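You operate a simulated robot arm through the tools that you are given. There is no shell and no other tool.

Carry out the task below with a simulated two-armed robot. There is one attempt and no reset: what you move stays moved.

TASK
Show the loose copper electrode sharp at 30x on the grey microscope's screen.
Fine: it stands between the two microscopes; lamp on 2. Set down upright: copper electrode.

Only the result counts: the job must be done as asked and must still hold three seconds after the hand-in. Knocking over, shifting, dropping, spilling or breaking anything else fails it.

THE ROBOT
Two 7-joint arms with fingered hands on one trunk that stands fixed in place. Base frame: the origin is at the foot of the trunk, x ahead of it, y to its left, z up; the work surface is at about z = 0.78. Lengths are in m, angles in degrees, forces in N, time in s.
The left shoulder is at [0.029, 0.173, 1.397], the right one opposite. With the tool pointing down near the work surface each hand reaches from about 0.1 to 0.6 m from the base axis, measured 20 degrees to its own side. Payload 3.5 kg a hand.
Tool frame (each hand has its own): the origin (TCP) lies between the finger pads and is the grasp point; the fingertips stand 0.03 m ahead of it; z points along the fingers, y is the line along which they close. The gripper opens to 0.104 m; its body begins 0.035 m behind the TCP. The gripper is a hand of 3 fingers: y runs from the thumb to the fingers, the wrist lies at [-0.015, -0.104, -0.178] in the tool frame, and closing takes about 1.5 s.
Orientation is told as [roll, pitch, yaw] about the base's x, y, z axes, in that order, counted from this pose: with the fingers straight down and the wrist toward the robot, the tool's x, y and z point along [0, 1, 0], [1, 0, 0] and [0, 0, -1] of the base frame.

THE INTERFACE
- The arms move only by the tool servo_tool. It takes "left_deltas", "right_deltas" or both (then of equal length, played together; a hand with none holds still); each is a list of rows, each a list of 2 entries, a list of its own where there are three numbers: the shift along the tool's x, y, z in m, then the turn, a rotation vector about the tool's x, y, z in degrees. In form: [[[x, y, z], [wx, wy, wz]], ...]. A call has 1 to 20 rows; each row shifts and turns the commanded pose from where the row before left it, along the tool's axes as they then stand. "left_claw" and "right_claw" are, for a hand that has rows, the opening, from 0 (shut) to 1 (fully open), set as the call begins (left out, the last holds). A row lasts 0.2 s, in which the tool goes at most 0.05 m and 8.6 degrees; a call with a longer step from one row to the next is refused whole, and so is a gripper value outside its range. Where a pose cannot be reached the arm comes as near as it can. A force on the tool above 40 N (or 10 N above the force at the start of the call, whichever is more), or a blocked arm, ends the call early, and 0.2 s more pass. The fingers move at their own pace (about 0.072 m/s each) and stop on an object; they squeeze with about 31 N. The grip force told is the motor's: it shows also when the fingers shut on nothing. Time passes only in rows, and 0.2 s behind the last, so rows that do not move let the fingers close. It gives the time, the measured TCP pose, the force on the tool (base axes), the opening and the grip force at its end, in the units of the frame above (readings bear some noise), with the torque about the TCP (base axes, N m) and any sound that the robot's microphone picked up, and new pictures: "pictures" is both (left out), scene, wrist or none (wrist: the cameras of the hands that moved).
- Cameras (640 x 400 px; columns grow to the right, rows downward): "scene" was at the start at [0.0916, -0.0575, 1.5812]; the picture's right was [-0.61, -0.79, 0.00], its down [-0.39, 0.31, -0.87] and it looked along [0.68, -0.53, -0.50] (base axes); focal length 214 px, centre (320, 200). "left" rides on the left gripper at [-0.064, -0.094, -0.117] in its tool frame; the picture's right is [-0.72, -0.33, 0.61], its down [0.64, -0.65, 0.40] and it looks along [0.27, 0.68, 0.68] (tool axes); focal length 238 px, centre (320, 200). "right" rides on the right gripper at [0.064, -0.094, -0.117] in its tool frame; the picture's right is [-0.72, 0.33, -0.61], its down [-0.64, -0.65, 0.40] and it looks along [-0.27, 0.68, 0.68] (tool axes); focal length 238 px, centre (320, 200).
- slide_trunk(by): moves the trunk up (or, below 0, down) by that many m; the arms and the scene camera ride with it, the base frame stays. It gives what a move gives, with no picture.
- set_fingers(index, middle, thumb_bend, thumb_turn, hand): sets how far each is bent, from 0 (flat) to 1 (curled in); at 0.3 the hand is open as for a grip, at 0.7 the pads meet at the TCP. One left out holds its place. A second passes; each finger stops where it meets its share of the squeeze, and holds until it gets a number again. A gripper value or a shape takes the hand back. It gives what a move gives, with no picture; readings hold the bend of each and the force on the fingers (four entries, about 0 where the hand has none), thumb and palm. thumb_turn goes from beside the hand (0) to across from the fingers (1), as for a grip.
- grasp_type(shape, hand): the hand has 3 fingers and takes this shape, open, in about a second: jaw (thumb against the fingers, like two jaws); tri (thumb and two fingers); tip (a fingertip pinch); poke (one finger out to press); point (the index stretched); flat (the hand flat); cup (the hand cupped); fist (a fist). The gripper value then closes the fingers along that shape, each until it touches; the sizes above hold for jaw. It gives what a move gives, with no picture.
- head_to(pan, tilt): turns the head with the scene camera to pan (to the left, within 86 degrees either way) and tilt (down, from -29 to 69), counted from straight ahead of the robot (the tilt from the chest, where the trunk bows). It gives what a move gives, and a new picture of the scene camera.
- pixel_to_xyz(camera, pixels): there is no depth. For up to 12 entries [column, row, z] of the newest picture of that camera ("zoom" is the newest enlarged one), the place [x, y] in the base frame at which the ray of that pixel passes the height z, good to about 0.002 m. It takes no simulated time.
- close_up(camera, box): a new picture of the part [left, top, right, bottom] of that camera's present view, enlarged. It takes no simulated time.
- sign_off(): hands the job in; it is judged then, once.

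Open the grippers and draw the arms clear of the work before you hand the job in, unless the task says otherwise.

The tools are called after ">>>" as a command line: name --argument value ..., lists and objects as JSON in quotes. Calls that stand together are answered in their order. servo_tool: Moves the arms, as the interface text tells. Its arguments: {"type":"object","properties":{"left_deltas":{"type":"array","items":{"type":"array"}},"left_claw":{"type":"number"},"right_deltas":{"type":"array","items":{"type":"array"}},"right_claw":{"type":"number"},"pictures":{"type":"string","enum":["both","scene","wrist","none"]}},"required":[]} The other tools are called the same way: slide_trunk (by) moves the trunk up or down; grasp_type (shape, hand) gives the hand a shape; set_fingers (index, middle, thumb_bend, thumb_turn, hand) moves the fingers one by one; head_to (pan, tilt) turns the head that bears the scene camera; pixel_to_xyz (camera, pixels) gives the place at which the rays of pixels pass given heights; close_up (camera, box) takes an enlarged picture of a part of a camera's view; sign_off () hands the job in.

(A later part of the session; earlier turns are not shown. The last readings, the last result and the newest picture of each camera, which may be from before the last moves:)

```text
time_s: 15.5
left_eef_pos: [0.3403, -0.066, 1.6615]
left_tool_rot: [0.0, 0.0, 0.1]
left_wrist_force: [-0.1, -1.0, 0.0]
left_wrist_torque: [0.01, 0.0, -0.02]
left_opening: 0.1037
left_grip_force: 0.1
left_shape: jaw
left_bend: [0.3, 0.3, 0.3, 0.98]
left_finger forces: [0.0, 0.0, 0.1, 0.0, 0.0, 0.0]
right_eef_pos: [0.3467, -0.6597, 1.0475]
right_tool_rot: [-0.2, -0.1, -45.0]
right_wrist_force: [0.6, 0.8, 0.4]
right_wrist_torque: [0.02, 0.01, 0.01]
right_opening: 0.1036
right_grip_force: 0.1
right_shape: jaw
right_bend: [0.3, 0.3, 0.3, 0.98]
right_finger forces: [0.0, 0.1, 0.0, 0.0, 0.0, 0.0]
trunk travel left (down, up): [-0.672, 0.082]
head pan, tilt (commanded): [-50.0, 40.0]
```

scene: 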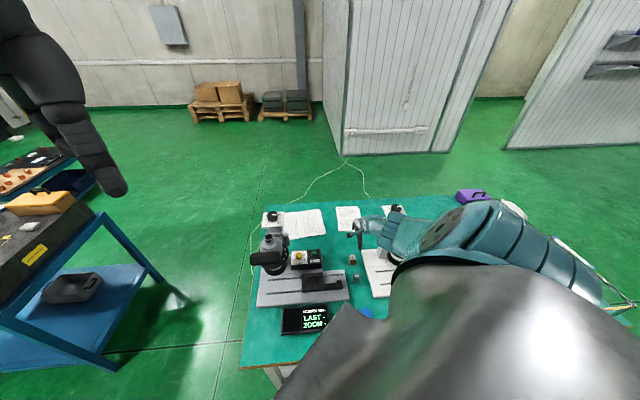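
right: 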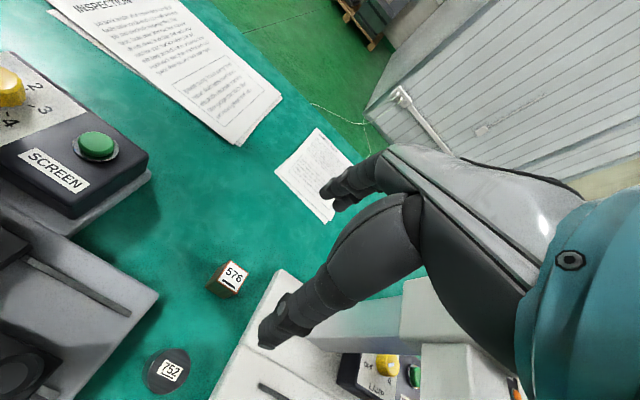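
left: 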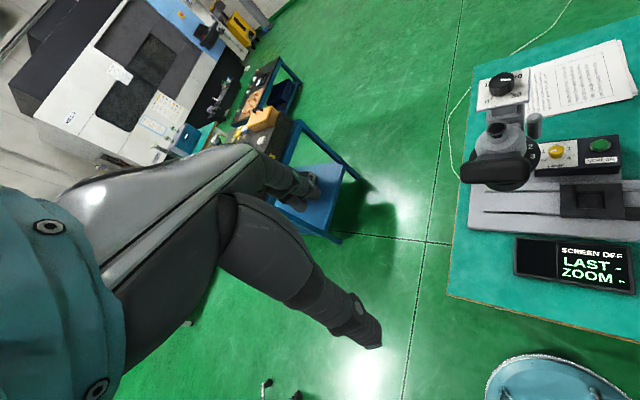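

I shift the hand about 1 cm to centre on the block and lower the trunk by 0.14 so the hand comes down between the microscopes.

>>> servo_tool --right_deltas '[[[-0.0014, 0.0103, 0], [0, 0, 0]], [[0, 0, 0], [0, 0, 0]]]' --pictures "none"

>>> slide_trunk --by -0.1

>>> head_to --pan -48 --tilt 45

>>> close_up --camera "scene" --box '[330, 150, 490, 250]'

>>> close_up --camera "right" --box '[0, 0, 640, 400]'

```text
time_s: 16.1
left_eef_pos: [0.3406, -0.0653, 1.6613]
left_tool_rot: [0.0, 0.0, 0.1]
left_wrist_force: [0.6, 0.0, -0.1]
left_wrist_torque: [-0.01, -0.01, -0.02]
left_opening: 0.1035
left_grip_force: 0.0
left_shape: jaw
left_bend: [0.3, 0.3, 0.3, 0.98]
left_finger forces: [0.0, 0.0, 0.1, 0.0, 0.0, 0.1]
right_eef_pos: [0.3535, -0.6697, 1.0476]
right_tool_rot: [-0.1, -0.1, -45.0]
right_wrist_force: [0.1, 0.3, -0.4]
right_wrist_torque: [0.0, -0.05, -0.07]
right_opening: 0.1035
right_grip_force: 0.1
right_shape: jaw
right_bend: [0.3, 0.3, 0.3, 0.98]
right_finger forces: [0.0, 0.1, 0.1, 0.1, 0.0, 0.1]
trunk travel left (down, up): [-0.672, 0.082]
head pan, tilt (commanded): [-50.0, 40.0]
```

```text
time_s: 17.4
left_eef_pos: [0.3402, -0.0648, 1.5608]
left_tool_rot: [0.1, 0.0, 0.1]
left_wrist_force: [-0.5, -1.0, 0.5]
left_wrist_torque: [0.0, -0.03, 0.03]
left_opening: 0.1034
left_grip_force: 0.0
left_shape: jaw
left_bend: [0.3, 0.3, 0.3, 0.98]
left_finger forces: [0.0, 0.1, 0.0, 0.1, 0.0, 0.1]
right_eef_pos: [0.3528, -0.6696, 0.9481]
right_tool_rot: [-0.1, -0.2, -44.9]
right_wrist_force: [0.3, 0.6, 0.2]
right_wrist_torque: [0.03, 0.0, 0.0]
right_opening: 0.1037
right_grip_force: 0.0
right_shape: jaw
right_bend: [0.3, 0.3, 0.3, 0.98]
right_finger forces: [0.0, 0.0, 0.1, 0.0, 0.0, 0.1]
trunk travel left (down, up): [-0.572, 0.182]
head pan, tilt (commanded): [-50.0, 40.0]
```

```text
time_s: 18.1
left_eef_pos: [0.3402, -0.0659, 1.5599]
left_tool_rot: [0.0, 0.1, 0.1]
left_wrist_force: [0.1, -0.1, 0.3]
left_wrist_torque: [-0.03, -0.01, 0.03]
left_opening: 0.1036
left_grip_force: 0.0
left_shape: jaw
left_bend: [0.3, 0.3, 0.3, 0.98]
left_finger forces: [0.1, 0.0, 0.1, 0.1, 0.0, 0.0]
right_eef_pos: [0.3531, -0.6698, 0.9468]
right_tool_rot: [-0.1, -0.1, -44.9]
right_wrist_force: [-0.5, 0.1, 0.2]
right_wrist_torque: [0.02, -0.03, 0.01]
right_opening: 0.1036
right_grip_force: 0.1
right_shape: jaw
right_bend: [0.3, 0.3, 0.3, 0.98]
right_finger forces: [0.0, 0.0, 0.0, 0.0, 0.0, 0.0]
trunk travel left (down, up): [-0.572, 0.182]
head pan, tilt (commanded): [-48.0, 45.0]
```

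scene: 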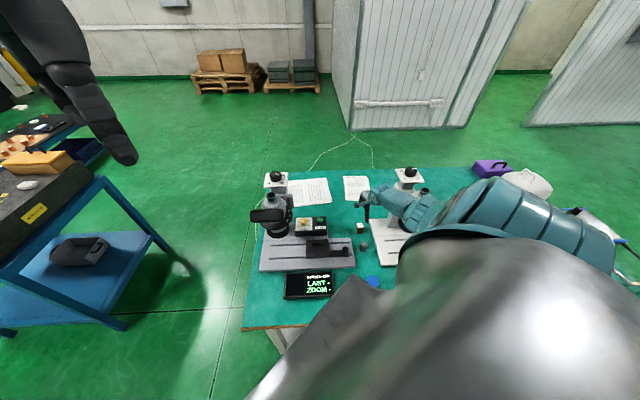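

```text
4.00 times, centred on (410, 200) of scene
```

zoom: 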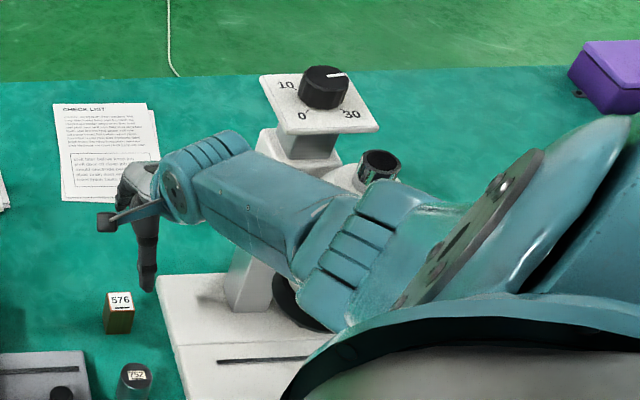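

```text
1.00 times, centred on (320, 200) of right (not enlarged: the box is as wide or as high as the picture)
```

zoom: 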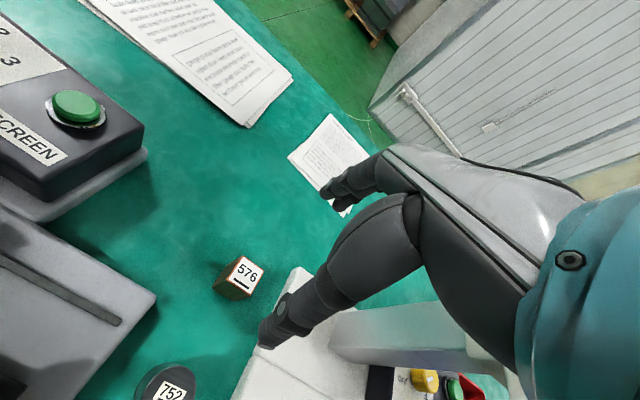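

I verify the block position with the right-hand camera: its top label is near (244,272).

>>> close_up --camera "right" --box '[180, 240, 308, 320]'

```text
5.00 times, centred on (244, 280) of right
```

zoom: 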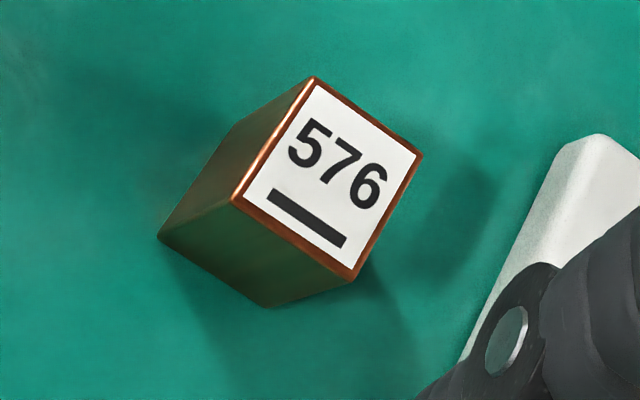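

The block's edges are clearly copper. I convert its corners into base coordinates from this view.

>>> pixel_to_xyz --camera "zoom" --pixels '[[312, 78, 0.826], [422, 156, 0.826], [352, 280, 0.826], [233, 200, 0.826], [158, 236, 0.78], [268, 307, 0.78], [312, 78, 0.822], [422, 156, 0.822], [352, 280, 0.822], [233, 200, 0.822]]'

```text
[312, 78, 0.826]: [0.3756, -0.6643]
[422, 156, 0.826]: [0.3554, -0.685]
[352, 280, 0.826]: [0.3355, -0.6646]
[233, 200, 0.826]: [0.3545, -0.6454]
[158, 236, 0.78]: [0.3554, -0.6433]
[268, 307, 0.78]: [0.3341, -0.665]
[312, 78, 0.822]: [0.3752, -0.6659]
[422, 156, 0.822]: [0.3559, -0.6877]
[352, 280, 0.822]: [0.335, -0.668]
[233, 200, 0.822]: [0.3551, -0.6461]
```

The block centre from this view is (0.3545,-0.666). I correct by a few mm and descend 0.07 with the trunk, then look again.

>>> servo_tool --right_deltas '[[[0.0037, -0.0016, 0], [0, 0, 0]], [[0, 0, 0], [0, 0, 0]]]' --pictures "none"

>>> slide_trunk --by -0.07

>>> close_up --camera "right" --box '[160, 160, 480, 360]'

>>> close_up --camera "scene" --box '[330, 150, 490, 250]'

```text
time_s: 18.7
left_eef_pos: [0.3411, -0.066, 1.5614]
left_tool_rot: [0.0, 0.0, 0.1]
left_wrist_force: [0.1, -0.6, -0.4]
left_wrist_torque: [0.0, -0.02, -0.01]
left_opening: 0.1034
left_grip_force: 0.0
left_shape: jaw
left_bend: [0.3, 0.3, 0.3, 0.98]
left_finger forces: [0.0, 0.0, 0.0, 0.0, 0.0, 0.0]
right_eef_pos: [0.3552, -0.666, 0.9457]
right_tool_rot: [0.0, 0.0, -45.0]
right_wrist_force: [-0.1, -0.3, 0.2]
right_wrist_torque: [-0.03, -0.01, 0.03]
right_opening: 0.1037
right_grip_force: 0.0
right_shape: jaw
right_bend: [0.3, 0.3, 0.3, 0.98]
right_finger forces: [0.0, 0.0, 0.0, 0.0, 0.1, 0.0]
trunk travel left (down, up): [-0.572, 0.182]
head pan, tilt (commanded): [-48.0, 45.0]
```

```text
time_s: 19.8
left_eef_pos: [0.3397, -0.0662, 1.4914]
left_tool_rot: [0.0, 0.1, 0.1]
left_wrist_force: [0.2, -0.5, -0.5]
left_wrist_torque: [-0.03, 0.02, 0.04]
left_opening: 0.1034
left_grip_force: 0.1
left_shape: jaw
left_bend: [0.3, 0.3, 0.3, 0.98]
left_finger forces: [0.0, 0.0, 0.1, 0.1, 0.1, 0.0]
right_eef_pos: [0.3544, -0.6656, 0.8783]
right_tool_rot: [-0.1, -0.2, -45.0]
right_wrist_force: [-0.6, -0.3, -0.2]
right_wrist_torque: [-0.03, 0.0, -0.01]
right_opening: 0.1038
right_grip_force: 0.0
right_shape: jaw
right_bend: [0.3, 0.3, 0.3, 0.98]
right_finger forces: [0.0, 0.1, 0.1, 0.0, 0.1, 0.0]
trunk travel left (down, up): [-0.502, 0.252]
head pan, tilt (commanded): [-48.0, 45.0]
```

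```text
2.00 times, centred on (320, 260) of right
```

zoom: 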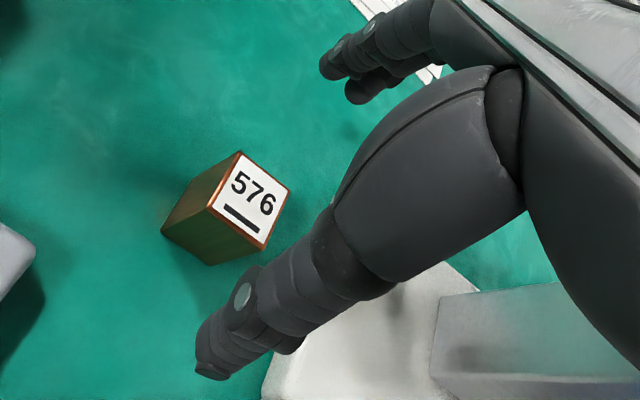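

```text
4.00 times, centred on (410, 200) of scene
```

zoom: 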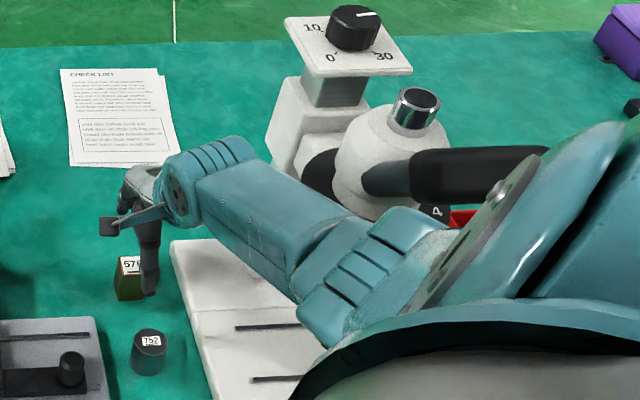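

The block is lined up between thumb and fingers and the forearm stays in front of the white head. I descend further with the trunk.

>>> slide_trunk --by -0.03

>>> close_up --camera "right" --box '[160, 160, 480, 360]'

>>> close_up --camera "scene" --box '[330, 150, 490, 250]'

```text
time_s: 20.5
left_eef_pos: [0.3405, -0.0654, 1.4623]
left_tool_rot: [0.0, 0.1, 0.1]
left_wrist_force: [-0.4, -0.4, -0.6]
left_wrist_torque: [-0.01, 0.0, 0.0]
left_opening: 0.1035
left_grip_force: 0.1
left_shape: jaw
left_bend: [0.3, 0.3, 0.3, 0.98]
left_finger forces: [0.0, 0.0, 0.0, 0.0, 0.0, 0.0]
right_eef_pos: [0.355, -0.6655, 0.8467]
right_tool_rot: [-0.1, 0.0, -44.8]
right_wrist_force: [-0.8, -0.1, -0.3]
right_wrist_torque: [-0.01, 0.01, -0.01]
right_opening: 0.1037
right_grip_force: 0.0
right_shape: jaw
right_bend: [0.3, 0.3, 0.3, 0.98]
right_finger forces: [0.0, 0.0, 0.0, 0.0, 0.0, 0.0]
trunk travel left (down, up): [-0.472, 0.282]
head pan, tilt (commanded): [-48.0, 45.0]
```

```text
2.00 times, centred on (320, 260) of right
```

zoom: 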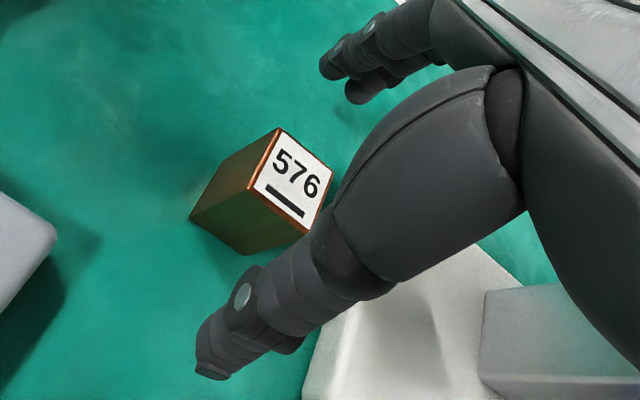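

```text
4.00 times, centred on (410, 200) of scene
```

zoom: 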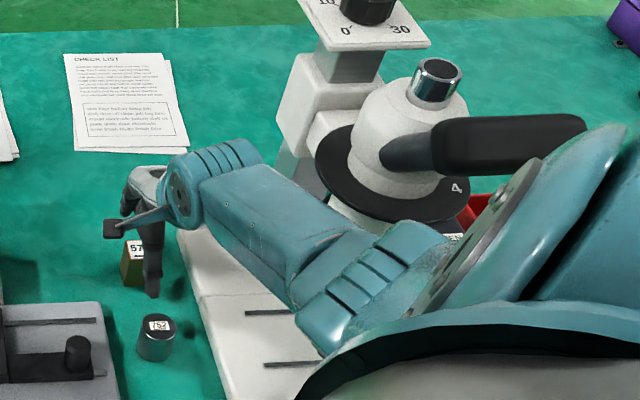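

Thumb stands between the block and the cylinder 752, with room on both sides. I descend the last 0.023 and then close the hand.

>>> slide_trunk --by -0.023

>>> close_up --camera "right" --box '[160, 160, 480, 360]'

>>> close_up --camera "scene" --box '[340, 190, 420, 240]'

```text
time_s: 21.2
left_eef_pos: [0.3407, -0.0643, 1.4387]
left_tool_rot: [0.0, 0.0, 0.2]
left_wrist_force: [-0.3, 1.2, -0.4]
left_wrist_torque: [0.0, -0.01, 0.03]
left_opening: 0.1035
left_grip_force: 0.0
left_shape: jaw
left_bend: [0.3, 0.3, 0.3, 0.98]
left_finger forces: [0.0, 0.0, 0.0, 0.0, 0.0, 0.0]
right_eef_pos: [0.3539, -0.6671, 0.8246]
right_tool_rot: [-0.2, -0.1, -45.0]
right_wrist_force: [-1.0, -0.4, 1.2]
right_wrist_torque: [-0.03, 0.0, 0.02]
right_opening: 0.1036
right_grip_force: 0.1
right_shape: jaw
right_bend: [0.3, 0.3, 0.3, 0.98]
right_finger forces: [0.1, 0.0, 0.0, 0.0, 0.1, 0.0]
trunk travel left (down, up): [-0.449, 0.305]
head pan, tilt (commanded): [-48.0, 45.0]
```

```text
2.00 times, centred on (320, 260) of right
```

zoom: 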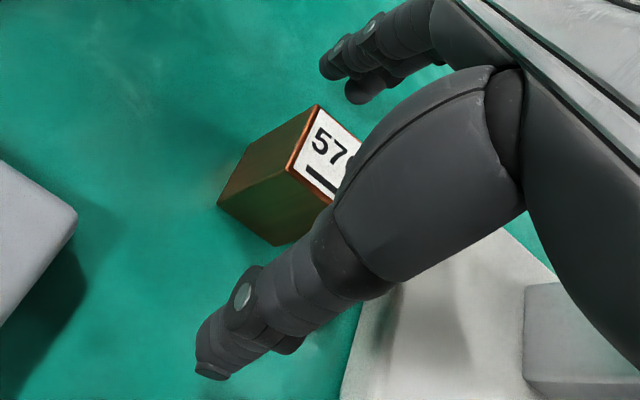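

```text
8.00 times, centred on (380, 215) of scene
```

zoom: 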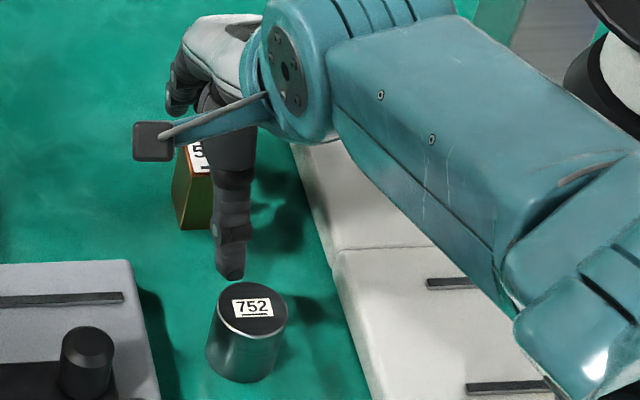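

The block's top sits at the TCP (about (338,160) in the zoom). I close the right hand on it.

>>> servo_tool --right_deltas '[[[0, 0, 0], [0, 0, 0]], [[0, 0, 0], [0, 0, 0]], [[0, 0, 0], [0, 0, 0]], [[0, 0, 0], [0, 0, 0]], [[0, 0, 0], [0, 0, 0]], [[0, 0, 0], [0, 0, 0]], [[0, 0, 0], [0, 0, 0]]]' --right_claw 0 --pictures "wrist"

>>> close_up --camera "scene" --box '[340, 190, 420, 240]'

```text
time_s: 22.8
left_eef_pos: [0.341, -0.0649, 1.4384]
left_tool_rot: [0.0, 0.1, 0.1]
left_wrist_force: [0.2, -0.2, 0.8]
left_wrist_torque: [-0.01, 0.01, 0.02]
left_opening: 0.1035
left_grip_force: 0.0
left_shape: jaw
left_bend: [0.3, 0.3, 0.3, 0.98]
left_finger forces: [0.0, 0.1, 0.0, 0.0, 0.0, 0.0]
right_eef_pos: [0.355, -0.6658, 0.8238]
right_tool_rot: [-0.1, -0.1, -45.1]
right_wrist_force: [0.2, 1.1, 0.0]
right_wrist_torque: [0.0, 0.0, -0.03]
right_opening: 0.0247
right_grip_force: 30.7
right_shape: jaw
right_bend: [0.73, 0.59, 0.74, 1.0]
right_finger forces: [17.8, 9.4, 0.0, 0.0, 27.9, 0.0]
trunk travel left (down, up): [-0.449, 0.305]
head pan, tilt (commanded): [-48.0, 45.0]
```

right: 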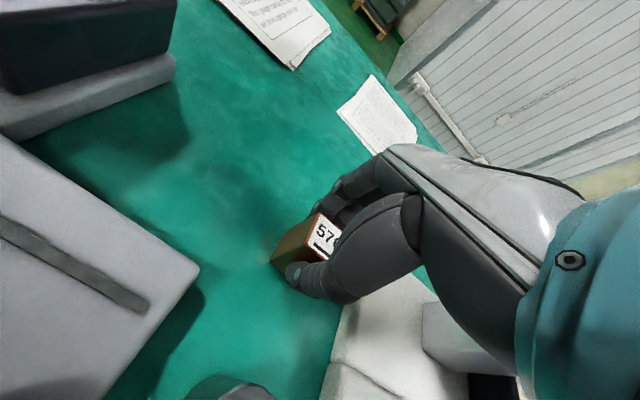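

```text
8.00 times, centred on (380, 215) of scene
```

zoom: 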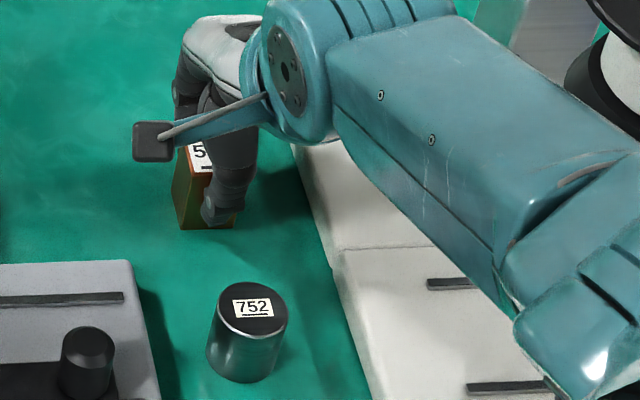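

The hand grips (thumb 28 N against 18 + 9 N). I look closely at the block in the fingers to see whether it turned.

>>> close_up --camera "right" --box '[250, 170, 378, 310]'

>>> close_up --camera "scene" --box '[352, 200, 384, 220]'

```text
2.86 times, centred on (314, 240) of right
```

zoom: 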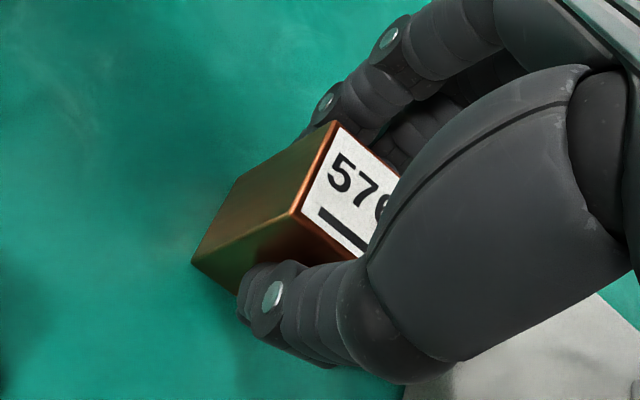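

```text
16.00 times, centred on (368, 210) of scene
```

zoom: 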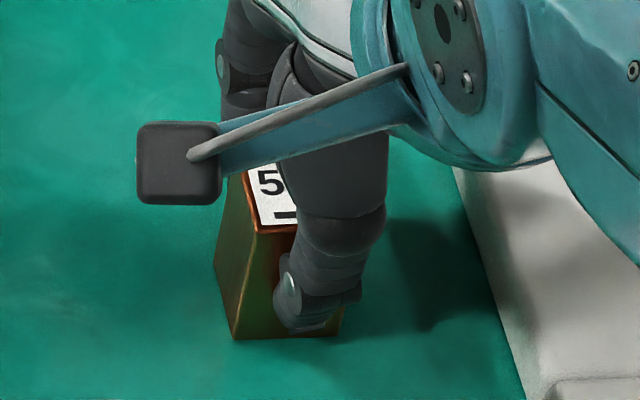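

I measure the block's yaw now from its visible top corners.

>>> close_up --camera "right" --box '[280, 200, 344, 272]'

```text
5.56 times, centred on (312, 236) of right
```

zoom: 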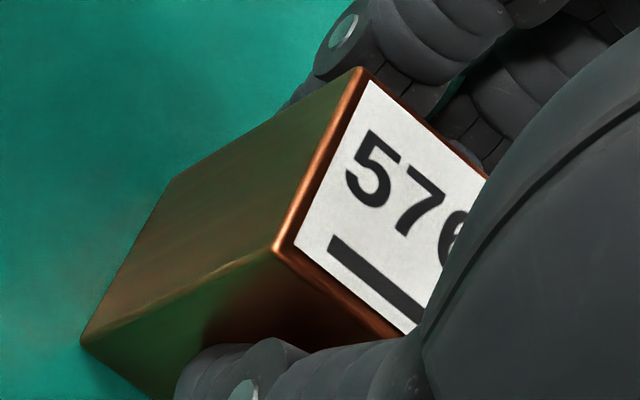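

>>> pixel_to_xyz --camera "zoom" --pixels '[[360, 70, 0.825], [278, 246, 0.825], [400, 336, 0.825], [483, 175, 0.825], [82, 340, 0.78], [155, 398, 0.78], [180, 175, 0.78]]'

```text
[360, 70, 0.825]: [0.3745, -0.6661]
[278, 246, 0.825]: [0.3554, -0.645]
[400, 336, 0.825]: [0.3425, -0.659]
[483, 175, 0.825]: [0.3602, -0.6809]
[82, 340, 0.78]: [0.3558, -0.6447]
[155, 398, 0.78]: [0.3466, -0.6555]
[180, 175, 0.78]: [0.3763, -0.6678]
```

The block turned at most ~3° in the grip. I lift it with the trunk by 0.15 and check that it hangs steady.

>>> slide_trunk --by 0.03

>>> close_up --camera "right" --box '[240, 170, 400, 310]'

>>> slide_trunk --by 0.12

>>> head_to --pan -45 --tilt 48

```text
time_s: 23.6
left_eef_pos: [0.341, -0.0655, 1.4673]
left_tool_rot: [0.0, 0.1, 0.1]
left_wrist_force: [0.2, -0.8, -0.3]
left_wrist_torque: [0.05, 0.0, 0.02]
left_opening: 0.1035
left_grip_force: 0.1
left_shape: jaw
left_bend: [0.3, 0.3, 0.3, 0.98]
left_finger forces: [0.0, 0.1, 0.0, 0.0, 0.1, 0.0]
right_eef_pos: [0.3557, -0.6671, 0.8533]
right_tool_rot: [0.0, 0.0, -45.0]
right_wrist_force: [-0.4, 0.6, -3.2]
right_wrist_torque: [0.02, 0.01, -0.01]
right_opening: 0.0248
right_grip_force: 31.1
right_shape: jaw
right_bend: [0.73, 0.59, 0.74, 1.0]
right_finger forces: [18.1, 9.6, 0.0, 0.1, 27.7, 0.0]
trunk travel left (down, up): [-0.479, 0.275]
head pan, tilt (commanded): [-48.0, 45.0]
```

```text
2.86 times, centred on (320, 240) of right
```

zoom: 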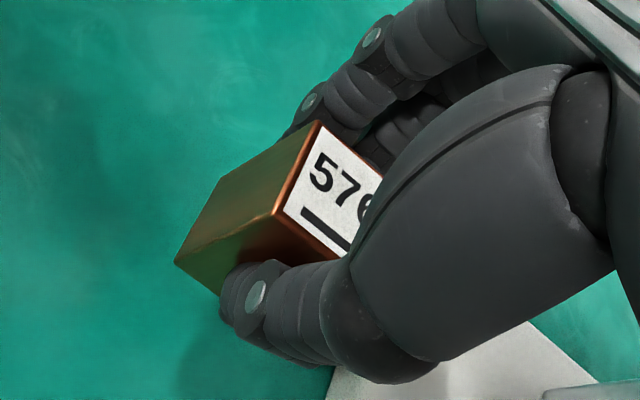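

```text
time_s: 25.1
left_eef_pos: [0.34, -0.0656, 1.5887]
left_tool_rot: [0.0, 0.1, 0.1]
left_wrist_force: [-0.4, 0.1, 0.1]
left_wrist_torque: [-0.01, 0.01, 0.0]
left_opening: 0.1036
left_grip_force: 0.1
left_shape: jaw
left_bend: [0.3, 0.3, 0.3, 0.98]
left_finger forces: [0.1, 0.0, 0.0, 0.1, 0.0, 0.1]
right_eef_pos: [0.355, -0.6677, 0.9719]
right_tool_rot: [-0.1, 0.0, -45.0]
right_wrist_force: [0.4, 0.3, -4.9]
right_wrist_torque: [-0.02, -0.02, -0.03]
right_opening: 0.0248
right_grip_force: 31.2
right_shape: jaw
right_bend: [0.73, 0.59, 0.74, 1.0]
right_finger forces: [18.1, 9.7, 0.0, 0.1, 27.8, 0.0]
trunk travel left (down, up): [-0.599, 0.155]
head pan, tilt (commanded): [-48.0, 45.0]
```

```text
time_s: 25.7
left_eef_pos: [0.341, -0.0663, 1.5892]
left_tool_rot: [0.0, 0.0, 0.1]
left_wrist_force: [0.6, -0.3, -0.2]
left_wrist_torque: [-0.01, -0.04, 0.02]
left_opening: 0.1039
left_grip_force: 0.1
left_shape: jaw
left_bend: [0.3, 0.3, 0.3, 0.98]
left_finger forces: [0.1, 0.1, 0.0, 0.0, 0.0, 0.1]
right_eef_pos: [0.355, -0.6666, 0.9731]
right_tool_rot: [0.0, -0.1, -45.1]
right_wrist_force: [0.5, -0.2, -3.6]
right_wrist_torque: [0.01, -0.03, -0.01]
right_opening: 0.0245
right_grip_force: 30.4
right_shape: jaw
right_bend: [0.73, 0.59, 0.74, 1.0]
right_finger forces: [18.1, 9.6, 0.1, 0.0, 27.7, 0.0]
trunk travel left (down, up): [-0.599, 0.155]
head pan, tilt (commanded): [-45.0, 48.0]
```

scene: 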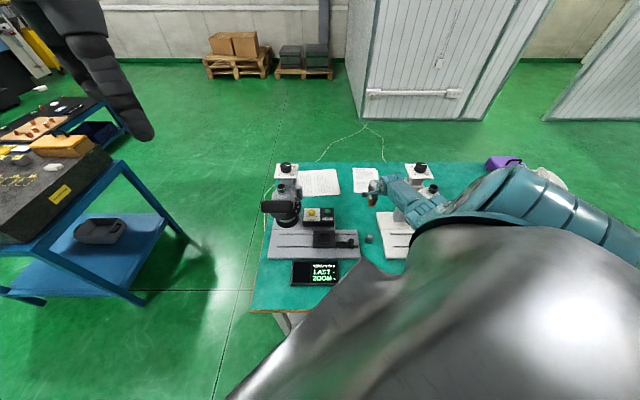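

The block (about 3.6 N) is held firmly. Now I measure the stage pocket from the scene camera.

>>> close_up --camera "scene" --box '[300, 222, 364, 262]'

>>> close_up --camera "right" --box '[0, 100, 320, 300]'

```text
10.00 times, centred on (332, 242) of scene
```

zoom: 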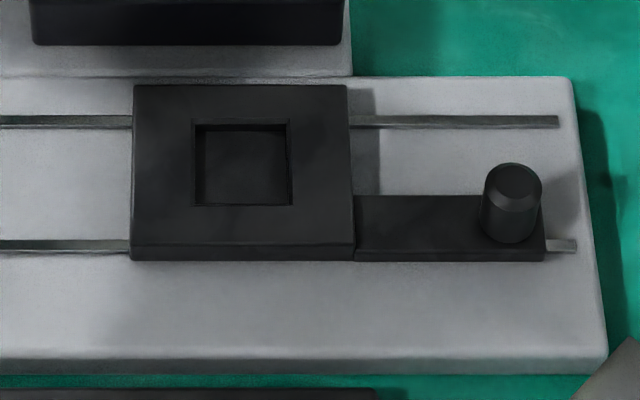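

```text
2.00 times, centred on (160, 200) of right
```

zoom: 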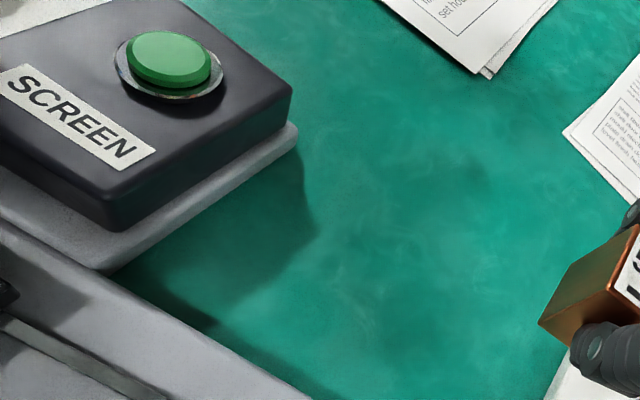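

I re-take the scene zoom so I can convert the pocket's corners.

>>> close_up --camera "scene" --box '[300, 222, 364, 262]'

>>> pixel_to_xyz --camera "zoom" --pixels '[[192, 120, 0.825], [291, 120, 0.825], [292, 206, 0.825], [196, 206, 0.825], [134, 86, 0.825], [347, 86, 0.825], [355, 246, 0.825], [133, 246, 0.825], [355, 262, 0.805], [130, 260, 0.805], [513, 178, 0.86], [548, 196, 0.82]]'

>>> pixel_to_xyz --camera "zoom" --pixels '[[608, 360, 0.8], [571, 80, 0.8], [0, 350, 0.8], [608, 372, 0.78], [197, 125, 0.815], [285, 125, 0.815], [508, 240, 0.82]]'

```text
10.00 times, centred on (332, 242) of scene
```

zoom: 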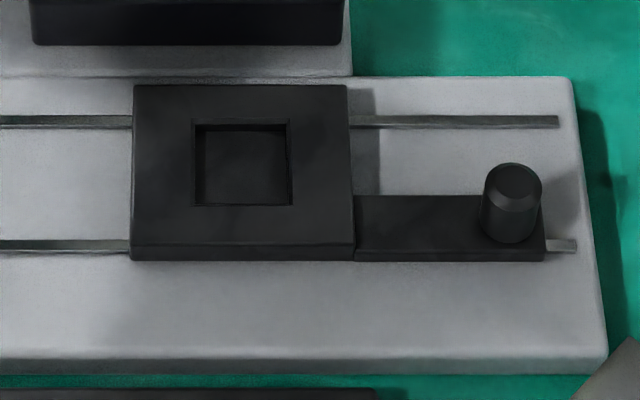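

```text
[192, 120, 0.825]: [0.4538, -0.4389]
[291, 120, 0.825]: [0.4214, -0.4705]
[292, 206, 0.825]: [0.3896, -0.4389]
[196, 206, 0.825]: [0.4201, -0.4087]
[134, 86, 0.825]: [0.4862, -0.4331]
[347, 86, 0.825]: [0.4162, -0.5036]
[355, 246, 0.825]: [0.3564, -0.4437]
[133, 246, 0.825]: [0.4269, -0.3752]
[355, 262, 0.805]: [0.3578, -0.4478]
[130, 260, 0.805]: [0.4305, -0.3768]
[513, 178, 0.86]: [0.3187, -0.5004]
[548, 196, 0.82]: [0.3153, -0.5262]
```

```text
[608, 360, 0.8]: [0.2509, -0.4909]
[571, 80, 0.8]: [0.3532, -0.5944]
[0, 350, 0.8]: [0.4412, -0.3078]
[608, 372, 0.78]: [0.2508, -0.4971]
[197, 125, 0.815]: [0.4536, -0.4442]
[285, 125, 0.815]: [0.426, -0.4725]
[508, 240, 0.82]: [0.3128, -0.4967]
```

The pocket is about 0.045 m square, centred at (0.4212, -0.4393), plate top about 0.825 — roomy for the 0.03 m block. I carry the block over the pocket at the present height.

>>> servo_tool --right_deltas '[[[0.02964, -0.01627, 0], [0, 0, 0]], [[0.02964, -0.01627, 0], [0, 0, 0]], [[0.02964, -0.01627, 0], [0, 0, 0]], [[0.02964, -0.01627, 0], [0, 0, 0]], [[0.02964, -0.01627, 0], [0, 0, 0]], [[0.02964, -0.01627, 0], [0, 0, 0]], [[0.02964, -0.01627, 0], [0, 0, 0]], [[0, 0, 0], [0, 0, 0]]]'

>>> close_up --camera "right" --box '[160, 160, 480, 360]'

>>> close_up --camera "scene" --box '[260, 170, 420, 270]'

```text
time_s: 27.5
left_eef_pos: [0.3414, -0.0677, 1.5889]
left_tool_rot: [0.0, 0.0, 0.1]
left_wrist_force: [0.3, 0.0, -1.1]
left_wrist_torque: [0.02, 0.0, -0.01]
left_opening: 0.1034
left_grip_force: 0.1
left_shape: jaw
left_bend: [0.3, 0.3, 0.3, 0.98]
left_finger forces: [0.0, 0.1, 0.0, 0.1, 0.0, 0.0]
right_eef_pos: [0.4232, -0.4397, 0.9742]
right_tool_rot: [-0.1, -0.1, -45.1]
right_wrist_force: [-0.1, -0.2, -3.5]
right_wrist_torque: [-0.02, -0.05, 0.01]
right_opening: 0.0248
right_grip_force: 30.8
right_shape: jaw
right_bend: [0.73, 0.59, 0.74, 1.0]
right_finger forces: [18.0, 9.8, 0.0, 0.1, 27.8, 0.1]
trunk travel left (down, up): [-0.599, 0.155]
head pan, tilt (commanded): [-45.0, 48.0]
```

scene: 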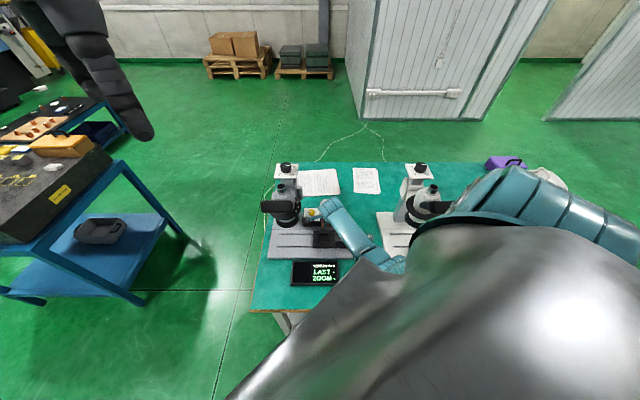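
right: 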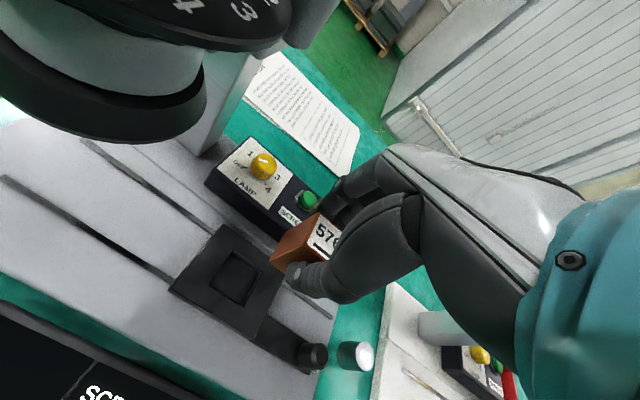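

```text
2.00 times, centred on (320, 260) of right
```

zoom: 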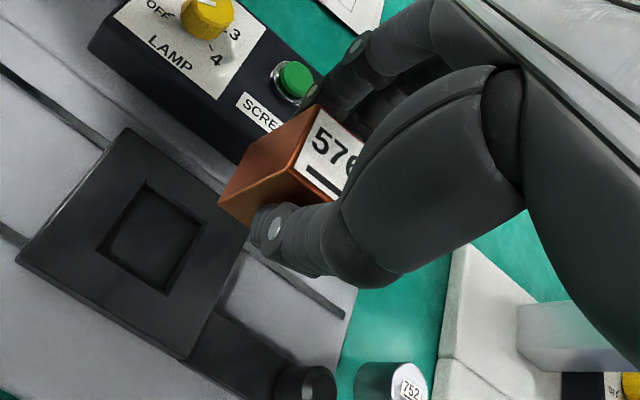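

```text
4.00 times, centred on (340, 220) of scene
```

zoom: 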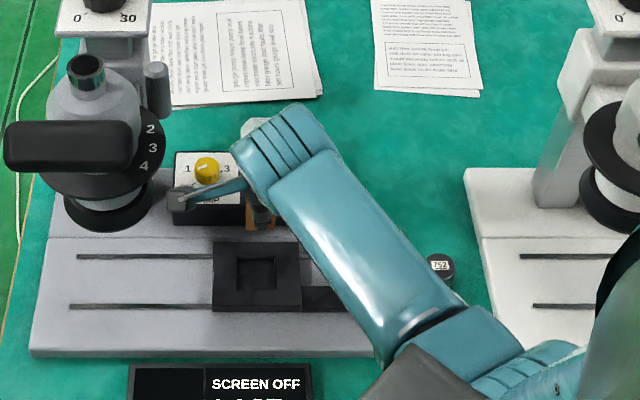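

I cross-check the pocket's position with the right-hand camera.

>>> close_up --camera "right" --box '[160, 210, 320, 350]'

```text
2.86 times, centred on (240, 280) of right
```

zoom: 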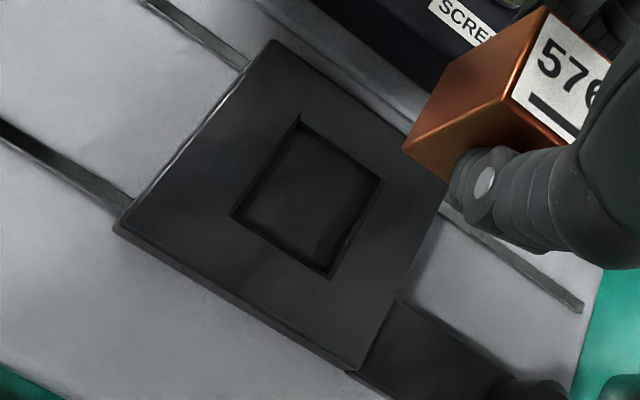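

>>> pixel_to_xyz --camera "zoom" --pixels '[[300, 115, 0.825], [383, 178, 0.825], [331, 278, 0.825], [231, 215, 0.825], [300, 115, 0.83], [383, 178, 0.83], [331, 278, 0.83], [231, 215, 0.83], [270, 40, 0.825], [450, 170, 0.825], [350, 368, 0.825], [115, 222, 0.825]]'

```text
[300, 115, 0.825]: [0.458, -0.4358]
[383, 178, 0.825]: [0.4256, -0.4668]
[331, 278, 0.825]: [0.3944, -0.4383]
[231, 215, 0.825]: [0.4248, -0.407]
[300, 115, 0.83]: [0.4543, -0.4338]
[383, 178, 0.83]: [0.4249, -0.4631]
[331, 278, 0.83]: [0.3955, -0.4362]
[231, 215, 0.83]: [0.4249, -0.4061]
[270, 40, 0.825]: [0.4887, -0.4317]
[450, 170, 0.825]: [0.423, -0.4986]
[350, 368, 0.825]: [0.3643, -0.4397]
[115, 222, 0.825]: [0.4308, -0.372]
```

Both views agree on the pocket centre to a few mm: about (0.4235,-0.4385), so the block is above it. I descend to just above the plate.

>>> servo_tool --right_deltas '[[[0, 0, 0.03], [0, 0, 0]], [[0, 0, 0.03], [0, 0, 0]], [[0, 0, 0.025], [0, 0, 0]], [[0, 0, 0], [0, 0, 0]]]' --pictures "wrist"

>>> close_up --camera "right" --box '[220, 190, 380, 330]'

>>> close_up --camera "scene" --box '[290, 190, 370, 260]'

```text
time_s: 28.5
left_eef_pos: [0.3402, -0.0653, 1.5883]
left_tool_rot: [0.0, -0.1, 0.1]
left_wrist_force: [0.7, -0.2, 0.0]
left_wrist_torque: [-0.02, 0.0, -0.02]
left_opening: 0.1036
left_grip_force: 0.0
left_shape: jaw
left_bend: [0.3, 0.3, 0.3, 0.98]
left_finger forces: [0.0, 0.1, 0.0, 0.1, 0.1, 0.1]
right_eef_pos: [0.4205, -0.4403, 0.8859]
right_tool_rot: [0.0, -0.1, -45.1]
right_wrist_force: [0.1, 0.6, -4.2]
right_wrist_torque: [-0.03, -0.01, -0.01]
right_opening: 0.0245
right_grip_force: 30.6
right_shape: jaw
right_bend: [0.73, 0.59, 0.74, 1.0]
right_finger forces: [17.9, 9.9, 0.1, 0.0, 27.7, 0.0]
trunk travel left (down, up): [-0.599, 0.155]
head pan, tilt (commanded): [-45.0, 48.0]
```

right: 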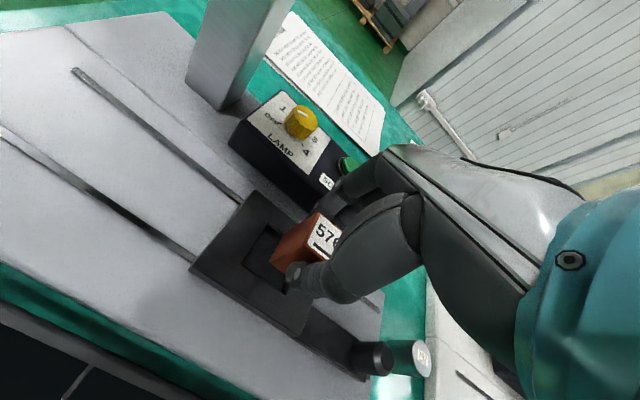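

```text
2.86 times, centred on (300, 260) of right
```

zoom: 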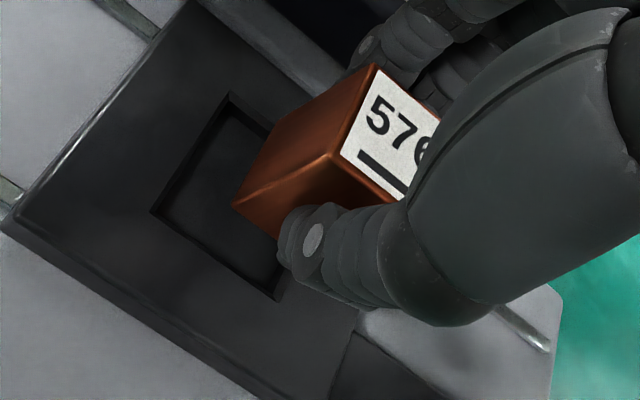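

```text
5.71 times, centred on (330, 225) of scene
```

zoom: 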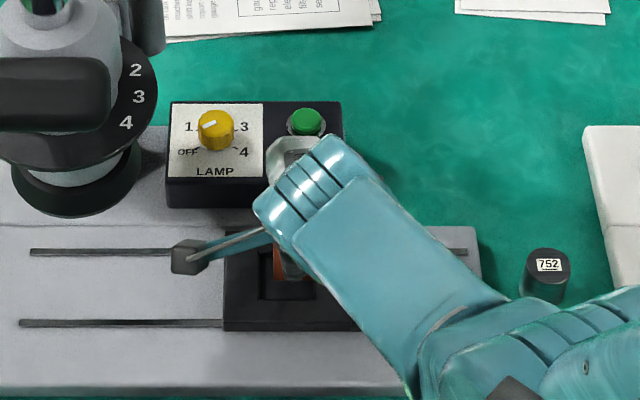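

I compare the block's bottom corner with the pocket's edge in this closer view.

>>> close_up --camera "right" --box '[240, 200, 320, 270]'

>>> pixel_to_xyz --camera "right" --pixels '[[300.5, 222.6, 0.825], [272.5, 264.2, 0.825], [316.9, 295, 0.825], [300.5, 222.6, 0.82], [272.5, 264.2, 0.82], [316.9, 295, 0.82], [301.5, 261.7, 0.842]]'

```text
5.71 times, centred on (280, 235) of right
```

zoom: 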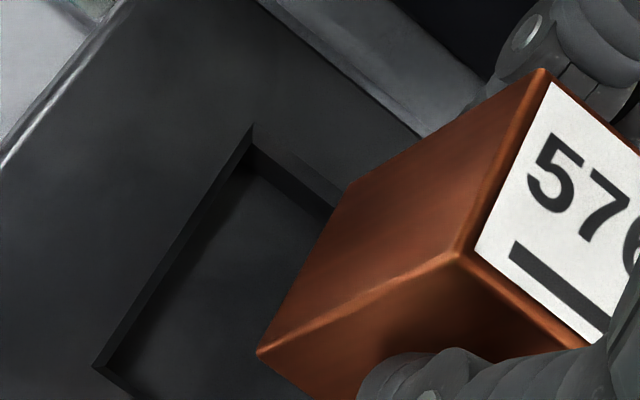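

```text
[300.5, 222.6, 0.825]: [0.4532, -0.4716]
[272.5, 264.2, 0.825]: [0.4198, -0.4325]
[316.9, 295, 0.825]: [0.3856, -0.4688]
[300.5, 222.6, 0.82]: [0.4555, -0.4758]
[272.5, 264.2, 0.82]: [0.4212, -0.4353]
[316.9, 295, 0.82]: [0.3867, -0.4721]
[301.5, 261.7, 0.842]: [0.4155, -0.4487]
```

I correct for the zoom's true scale (2.86 centred on (300,260)) and query again.

>>> pixel_to_xyz --camera "right" --pixels '[[268.5, 222.6, 0.825], [240.6, 264.2, 0.825], [285, 295, 0.825], [268.5, 222.6, 0.82], [240.6, 264.2, 0.82], [285, 295, 0.82], [269.6, 261.7, 0.842], [342.5, 223, 0.887]]'

```text
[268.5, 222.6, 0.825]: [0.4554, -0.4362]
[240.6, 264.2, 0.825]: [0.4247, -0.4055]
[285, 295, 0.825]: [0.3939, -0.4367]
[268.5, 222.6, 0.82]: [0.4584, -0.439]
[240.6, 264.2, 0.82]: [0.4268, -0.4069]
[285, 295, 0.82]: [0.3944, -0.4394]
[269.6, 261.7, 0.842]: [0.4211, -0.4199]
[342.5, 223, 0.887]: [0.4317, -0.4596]
```

Block is within ~5 mm of the pocket centre, tending slightly to the right, so I shift 3 mm left and descend slowly.

>>> servo_tool --right_deltas '[[[0.003, 0, 0], [0, 0, -1.5]], [[0, 0, 0.005], [0, 0, 0]], [[0, 0, 0.005], [0, 0, 0]], [[0, 0, 0.005], [0, 0, 0]], [[0, 0, 0.003], [0, 0, 0]], [[0, 0, 0], [0, 0, 0]]]' --pictures "wrist"

>>> close_up --camera "right" --box '[240, 190, 352, 260]'

>>> close_up --camera "scene" --box '[310, 215, 374, 255]'

```text
time_s: 29.9
left_eef_pos: [0.3414, -0.0655, 1.5889]
left_tool_rot: [0.0, -0.1, 0.1]
left_wrist_force: [0.1, -0.3, -0.5]
left_wrist_torque: [-0.03, 0.03, 0.03]
left_opening: 0.104
left_grip_force: 0.0
left_shape: jaw
left_bend: [0.3, 0.3, 0.3, 0.98]
left_finger forces: [0.0, 0.0, 0.0, 0.1, 0.0, 0.0]
right_eef_pos: [0.4242, -0.4388, 0.87]
right_tool_rot: [-0.2, -0.1, -43.5]
right_wrist_force: [-0.5, -0.3, -3.4]
right_wrist_torque: [-0.03, -0.03, -0.01]
right_opening: 0.0246
right_grip_force: 31.2
right_shape: jaw
right_bend: [0.73, 0.59, 0.74, 1.0]
right_finger forces: [17.8, 9.8, 0.0, 0.0, 27.6, 0.1]
trunk travel left (down, up): [-0.599, 0.155]
head pan, tilt (commanded): [-45.0, 48.0]
```

right: 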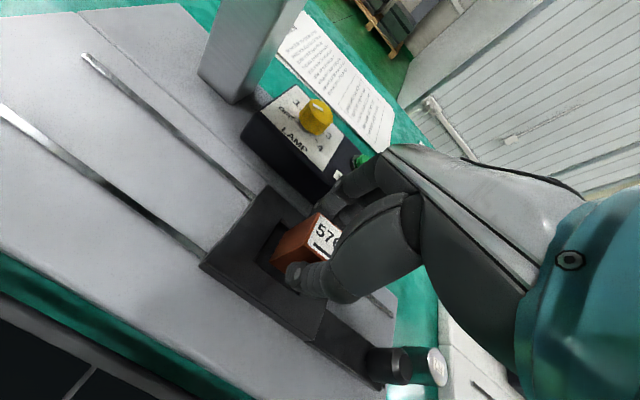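

```text
5.71 times, centred on (296, 225) of right
```

zoom: 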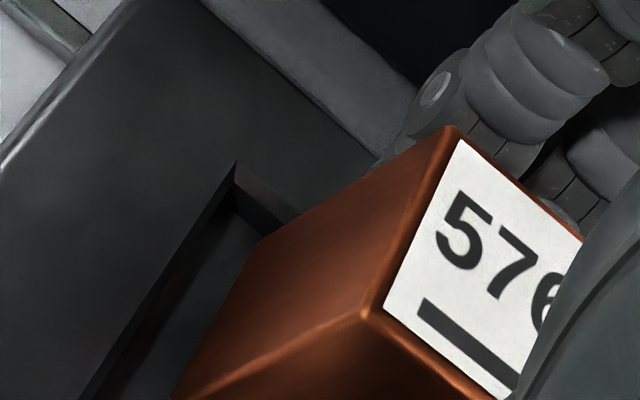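

```text
10.00 times, centred on (342, 235) of scene
```

zoom: 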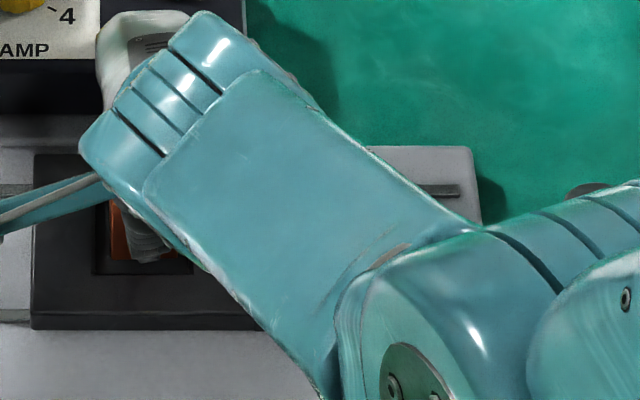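

No contact yet; block bottom is level with the plate top. I lower in small steps.

>>> servo_tool --right_deltas '[[[0, 0, 0.003], [0, 0, 0]], [[0, 0, 0.003], [0, 0, 0]], [[0, 0, 0.002], [0, 0, 0]], [[0, 0, 0], [0, 0, 0]]]' --pictures "none"

>>> close_up --camera "right" --box '[240, 190, 368, 290]'

>>> close_up --camera "scene" --box '[310, 230, 342, 250]'

```text
time_s: 30.9
left_eef_pos: [0.3401, -0.0664, 1.5877]
left_tool_rot: [0.1, 0.0, 0.1]
left_wrist_force: [-0.7, 0.2, 0.1]
left_wrist_torque: [0.0, -0.03, 0.02]
left_opening: 0.1035
left_grip_force: 0.1
left_shape: jaw
left_bend: [0.3, 0.3, 0.3, 0.98]
left_finger forces: [0.0, 0.0, 0.1, 0.0, 0.0, 0.1]
right_eef_pos: [0.4232, -0.4378, 0.8614]
right_tool_rot: [-0.1, 0.0, -43.5]
right_wrist_force: [1.0, -1.4, -2.7]
right_wrist_torque: [0.01, 0.04, -0.02]
right_opening: 0.0247
right_grip_force: 31.4
right_shape: jaw
right_bend: [0.73, 0.59, 0.74, 1.0]
right_finger forces: [17.9, 9.8, 0.1, 0.1, 27.7, 0.0]
trunk travel left (down, up): [-0.599, 0.155]
head pan, tilt (commanded): [-45.0, 48.0]
```

```text
4.00 times, centred on (304, 240) of right
```

zoom: 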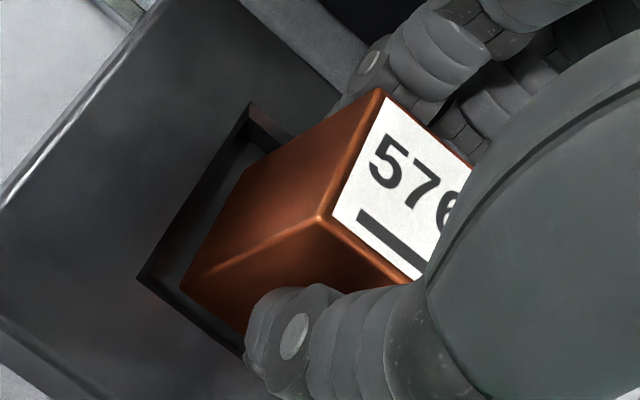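

```text
16.00 times, centred on (326, 240) of scene
```

zoom: 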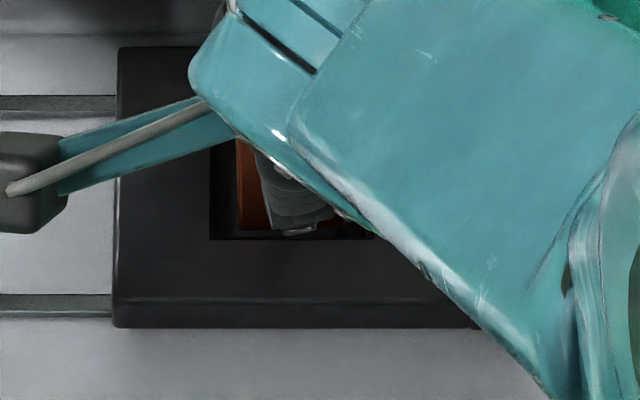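

The block is entering the pocket, nicely centred. I keep lowering in 2 mm steps until the force changes.

>>> servo_tool --right_deltas '[[[0, 0, 0.002], [0, 0, 0]], [[0, 0, 0.002], [0, 0, 0]], [[0, 0, 0], [0, 0, 0]]]' --pictures "none"

```text
time_s: 31.7
left_eef_pos: [0.3415, -0.0659, 1.5876]
left_tool_rot: [-0.1, 0.0, 0.2]
left_wrist_force: [-0.1, 0.2, -0.3]
left_wrist_torque: [-0.01, -0.01, 0.04]
left_opening: 0.1033
left_grip_force: 0.2
left_shape: jaw
left_bend: [0.3, 0.3, 0.3, 0.98]
left_finger forces: [0.0, 0.0, 0.0, 0.1, 0.0, 0.1]
right_eef_pos: [0.423, -0.4376, 0.8591]
right_tool_rot: [-0.1, -0.1, -43.6]
right_wrist_force: [-0.1, 0.3, -3.5]
right_wrist_torque: [-0.04, 0.01, 0.0]
right_opening: 0.0248
right_grip_force: 31.6
right_shape: jaw
right_bend: [0.73, 0.59, 0.74, 1.0]
right_finger forces: [17.9, 9.8, 0.0, 0.1, 27.6, 0.0]
trunk travel left (down, up): [-0.599, 0.155]
head pan, tilt (commanded): [-45.0, 48.0]
```

>>> servo_tool --right_deltas '[[[0, 0, 0.002], [0, 0, 0]], [[0, 0, 0.002], [0, 0, 0]], [[0, 0, 0], [0, 0, 0]]]' --pictures "none"

>>> close_up --camera "right" --box '[240, 190, 368, 290]'

```text
time_s: 32.5
left_eef_pos: [0.3395, -0.0651, 1.5891]
left_tool_rot: [0.0, 0.0, 0.1]
left_wrist_force: [0.6, 0.3, -0.2]
left_wrist_torque: [-0.01, 0.0, -0.02]
left_opening: 0.1036
left_grip_force: 0.1
left_shape: jaw
left_bend: [0.3, 0.3, 0.3, 0.98]
left_finger forces: [0.1, 0.0, 0.1, 0.0, 0.0, 0.1]
right_eef_pos: [0.4231, -0.4377, 0.8574]
right_tool_rot: [0.0, -0.2, -43.5]
right_wrist_force: [-1.1, 0.2, 12.5]
right_wrist_torque: [0.06, 0.05, -0.01]
right_opening: 0.0249
right_grip_force: 31.0
right_shape: jaw
right_bend: [0.73, 0.59, 0.74, 1.0]
right_finger forces: [19.2, 10.6, 0.0, 0.0, 31.1, 0.1]
trunk travel left (down, up): [-0.599, 0.155]
head pan, tilt (commanded): [-45.0, 48.0]
```

```text
4.00 times, centred on (304, 240) of right
```

zoom: 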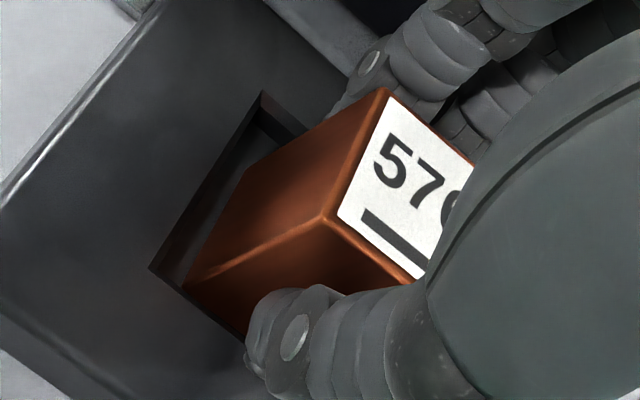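

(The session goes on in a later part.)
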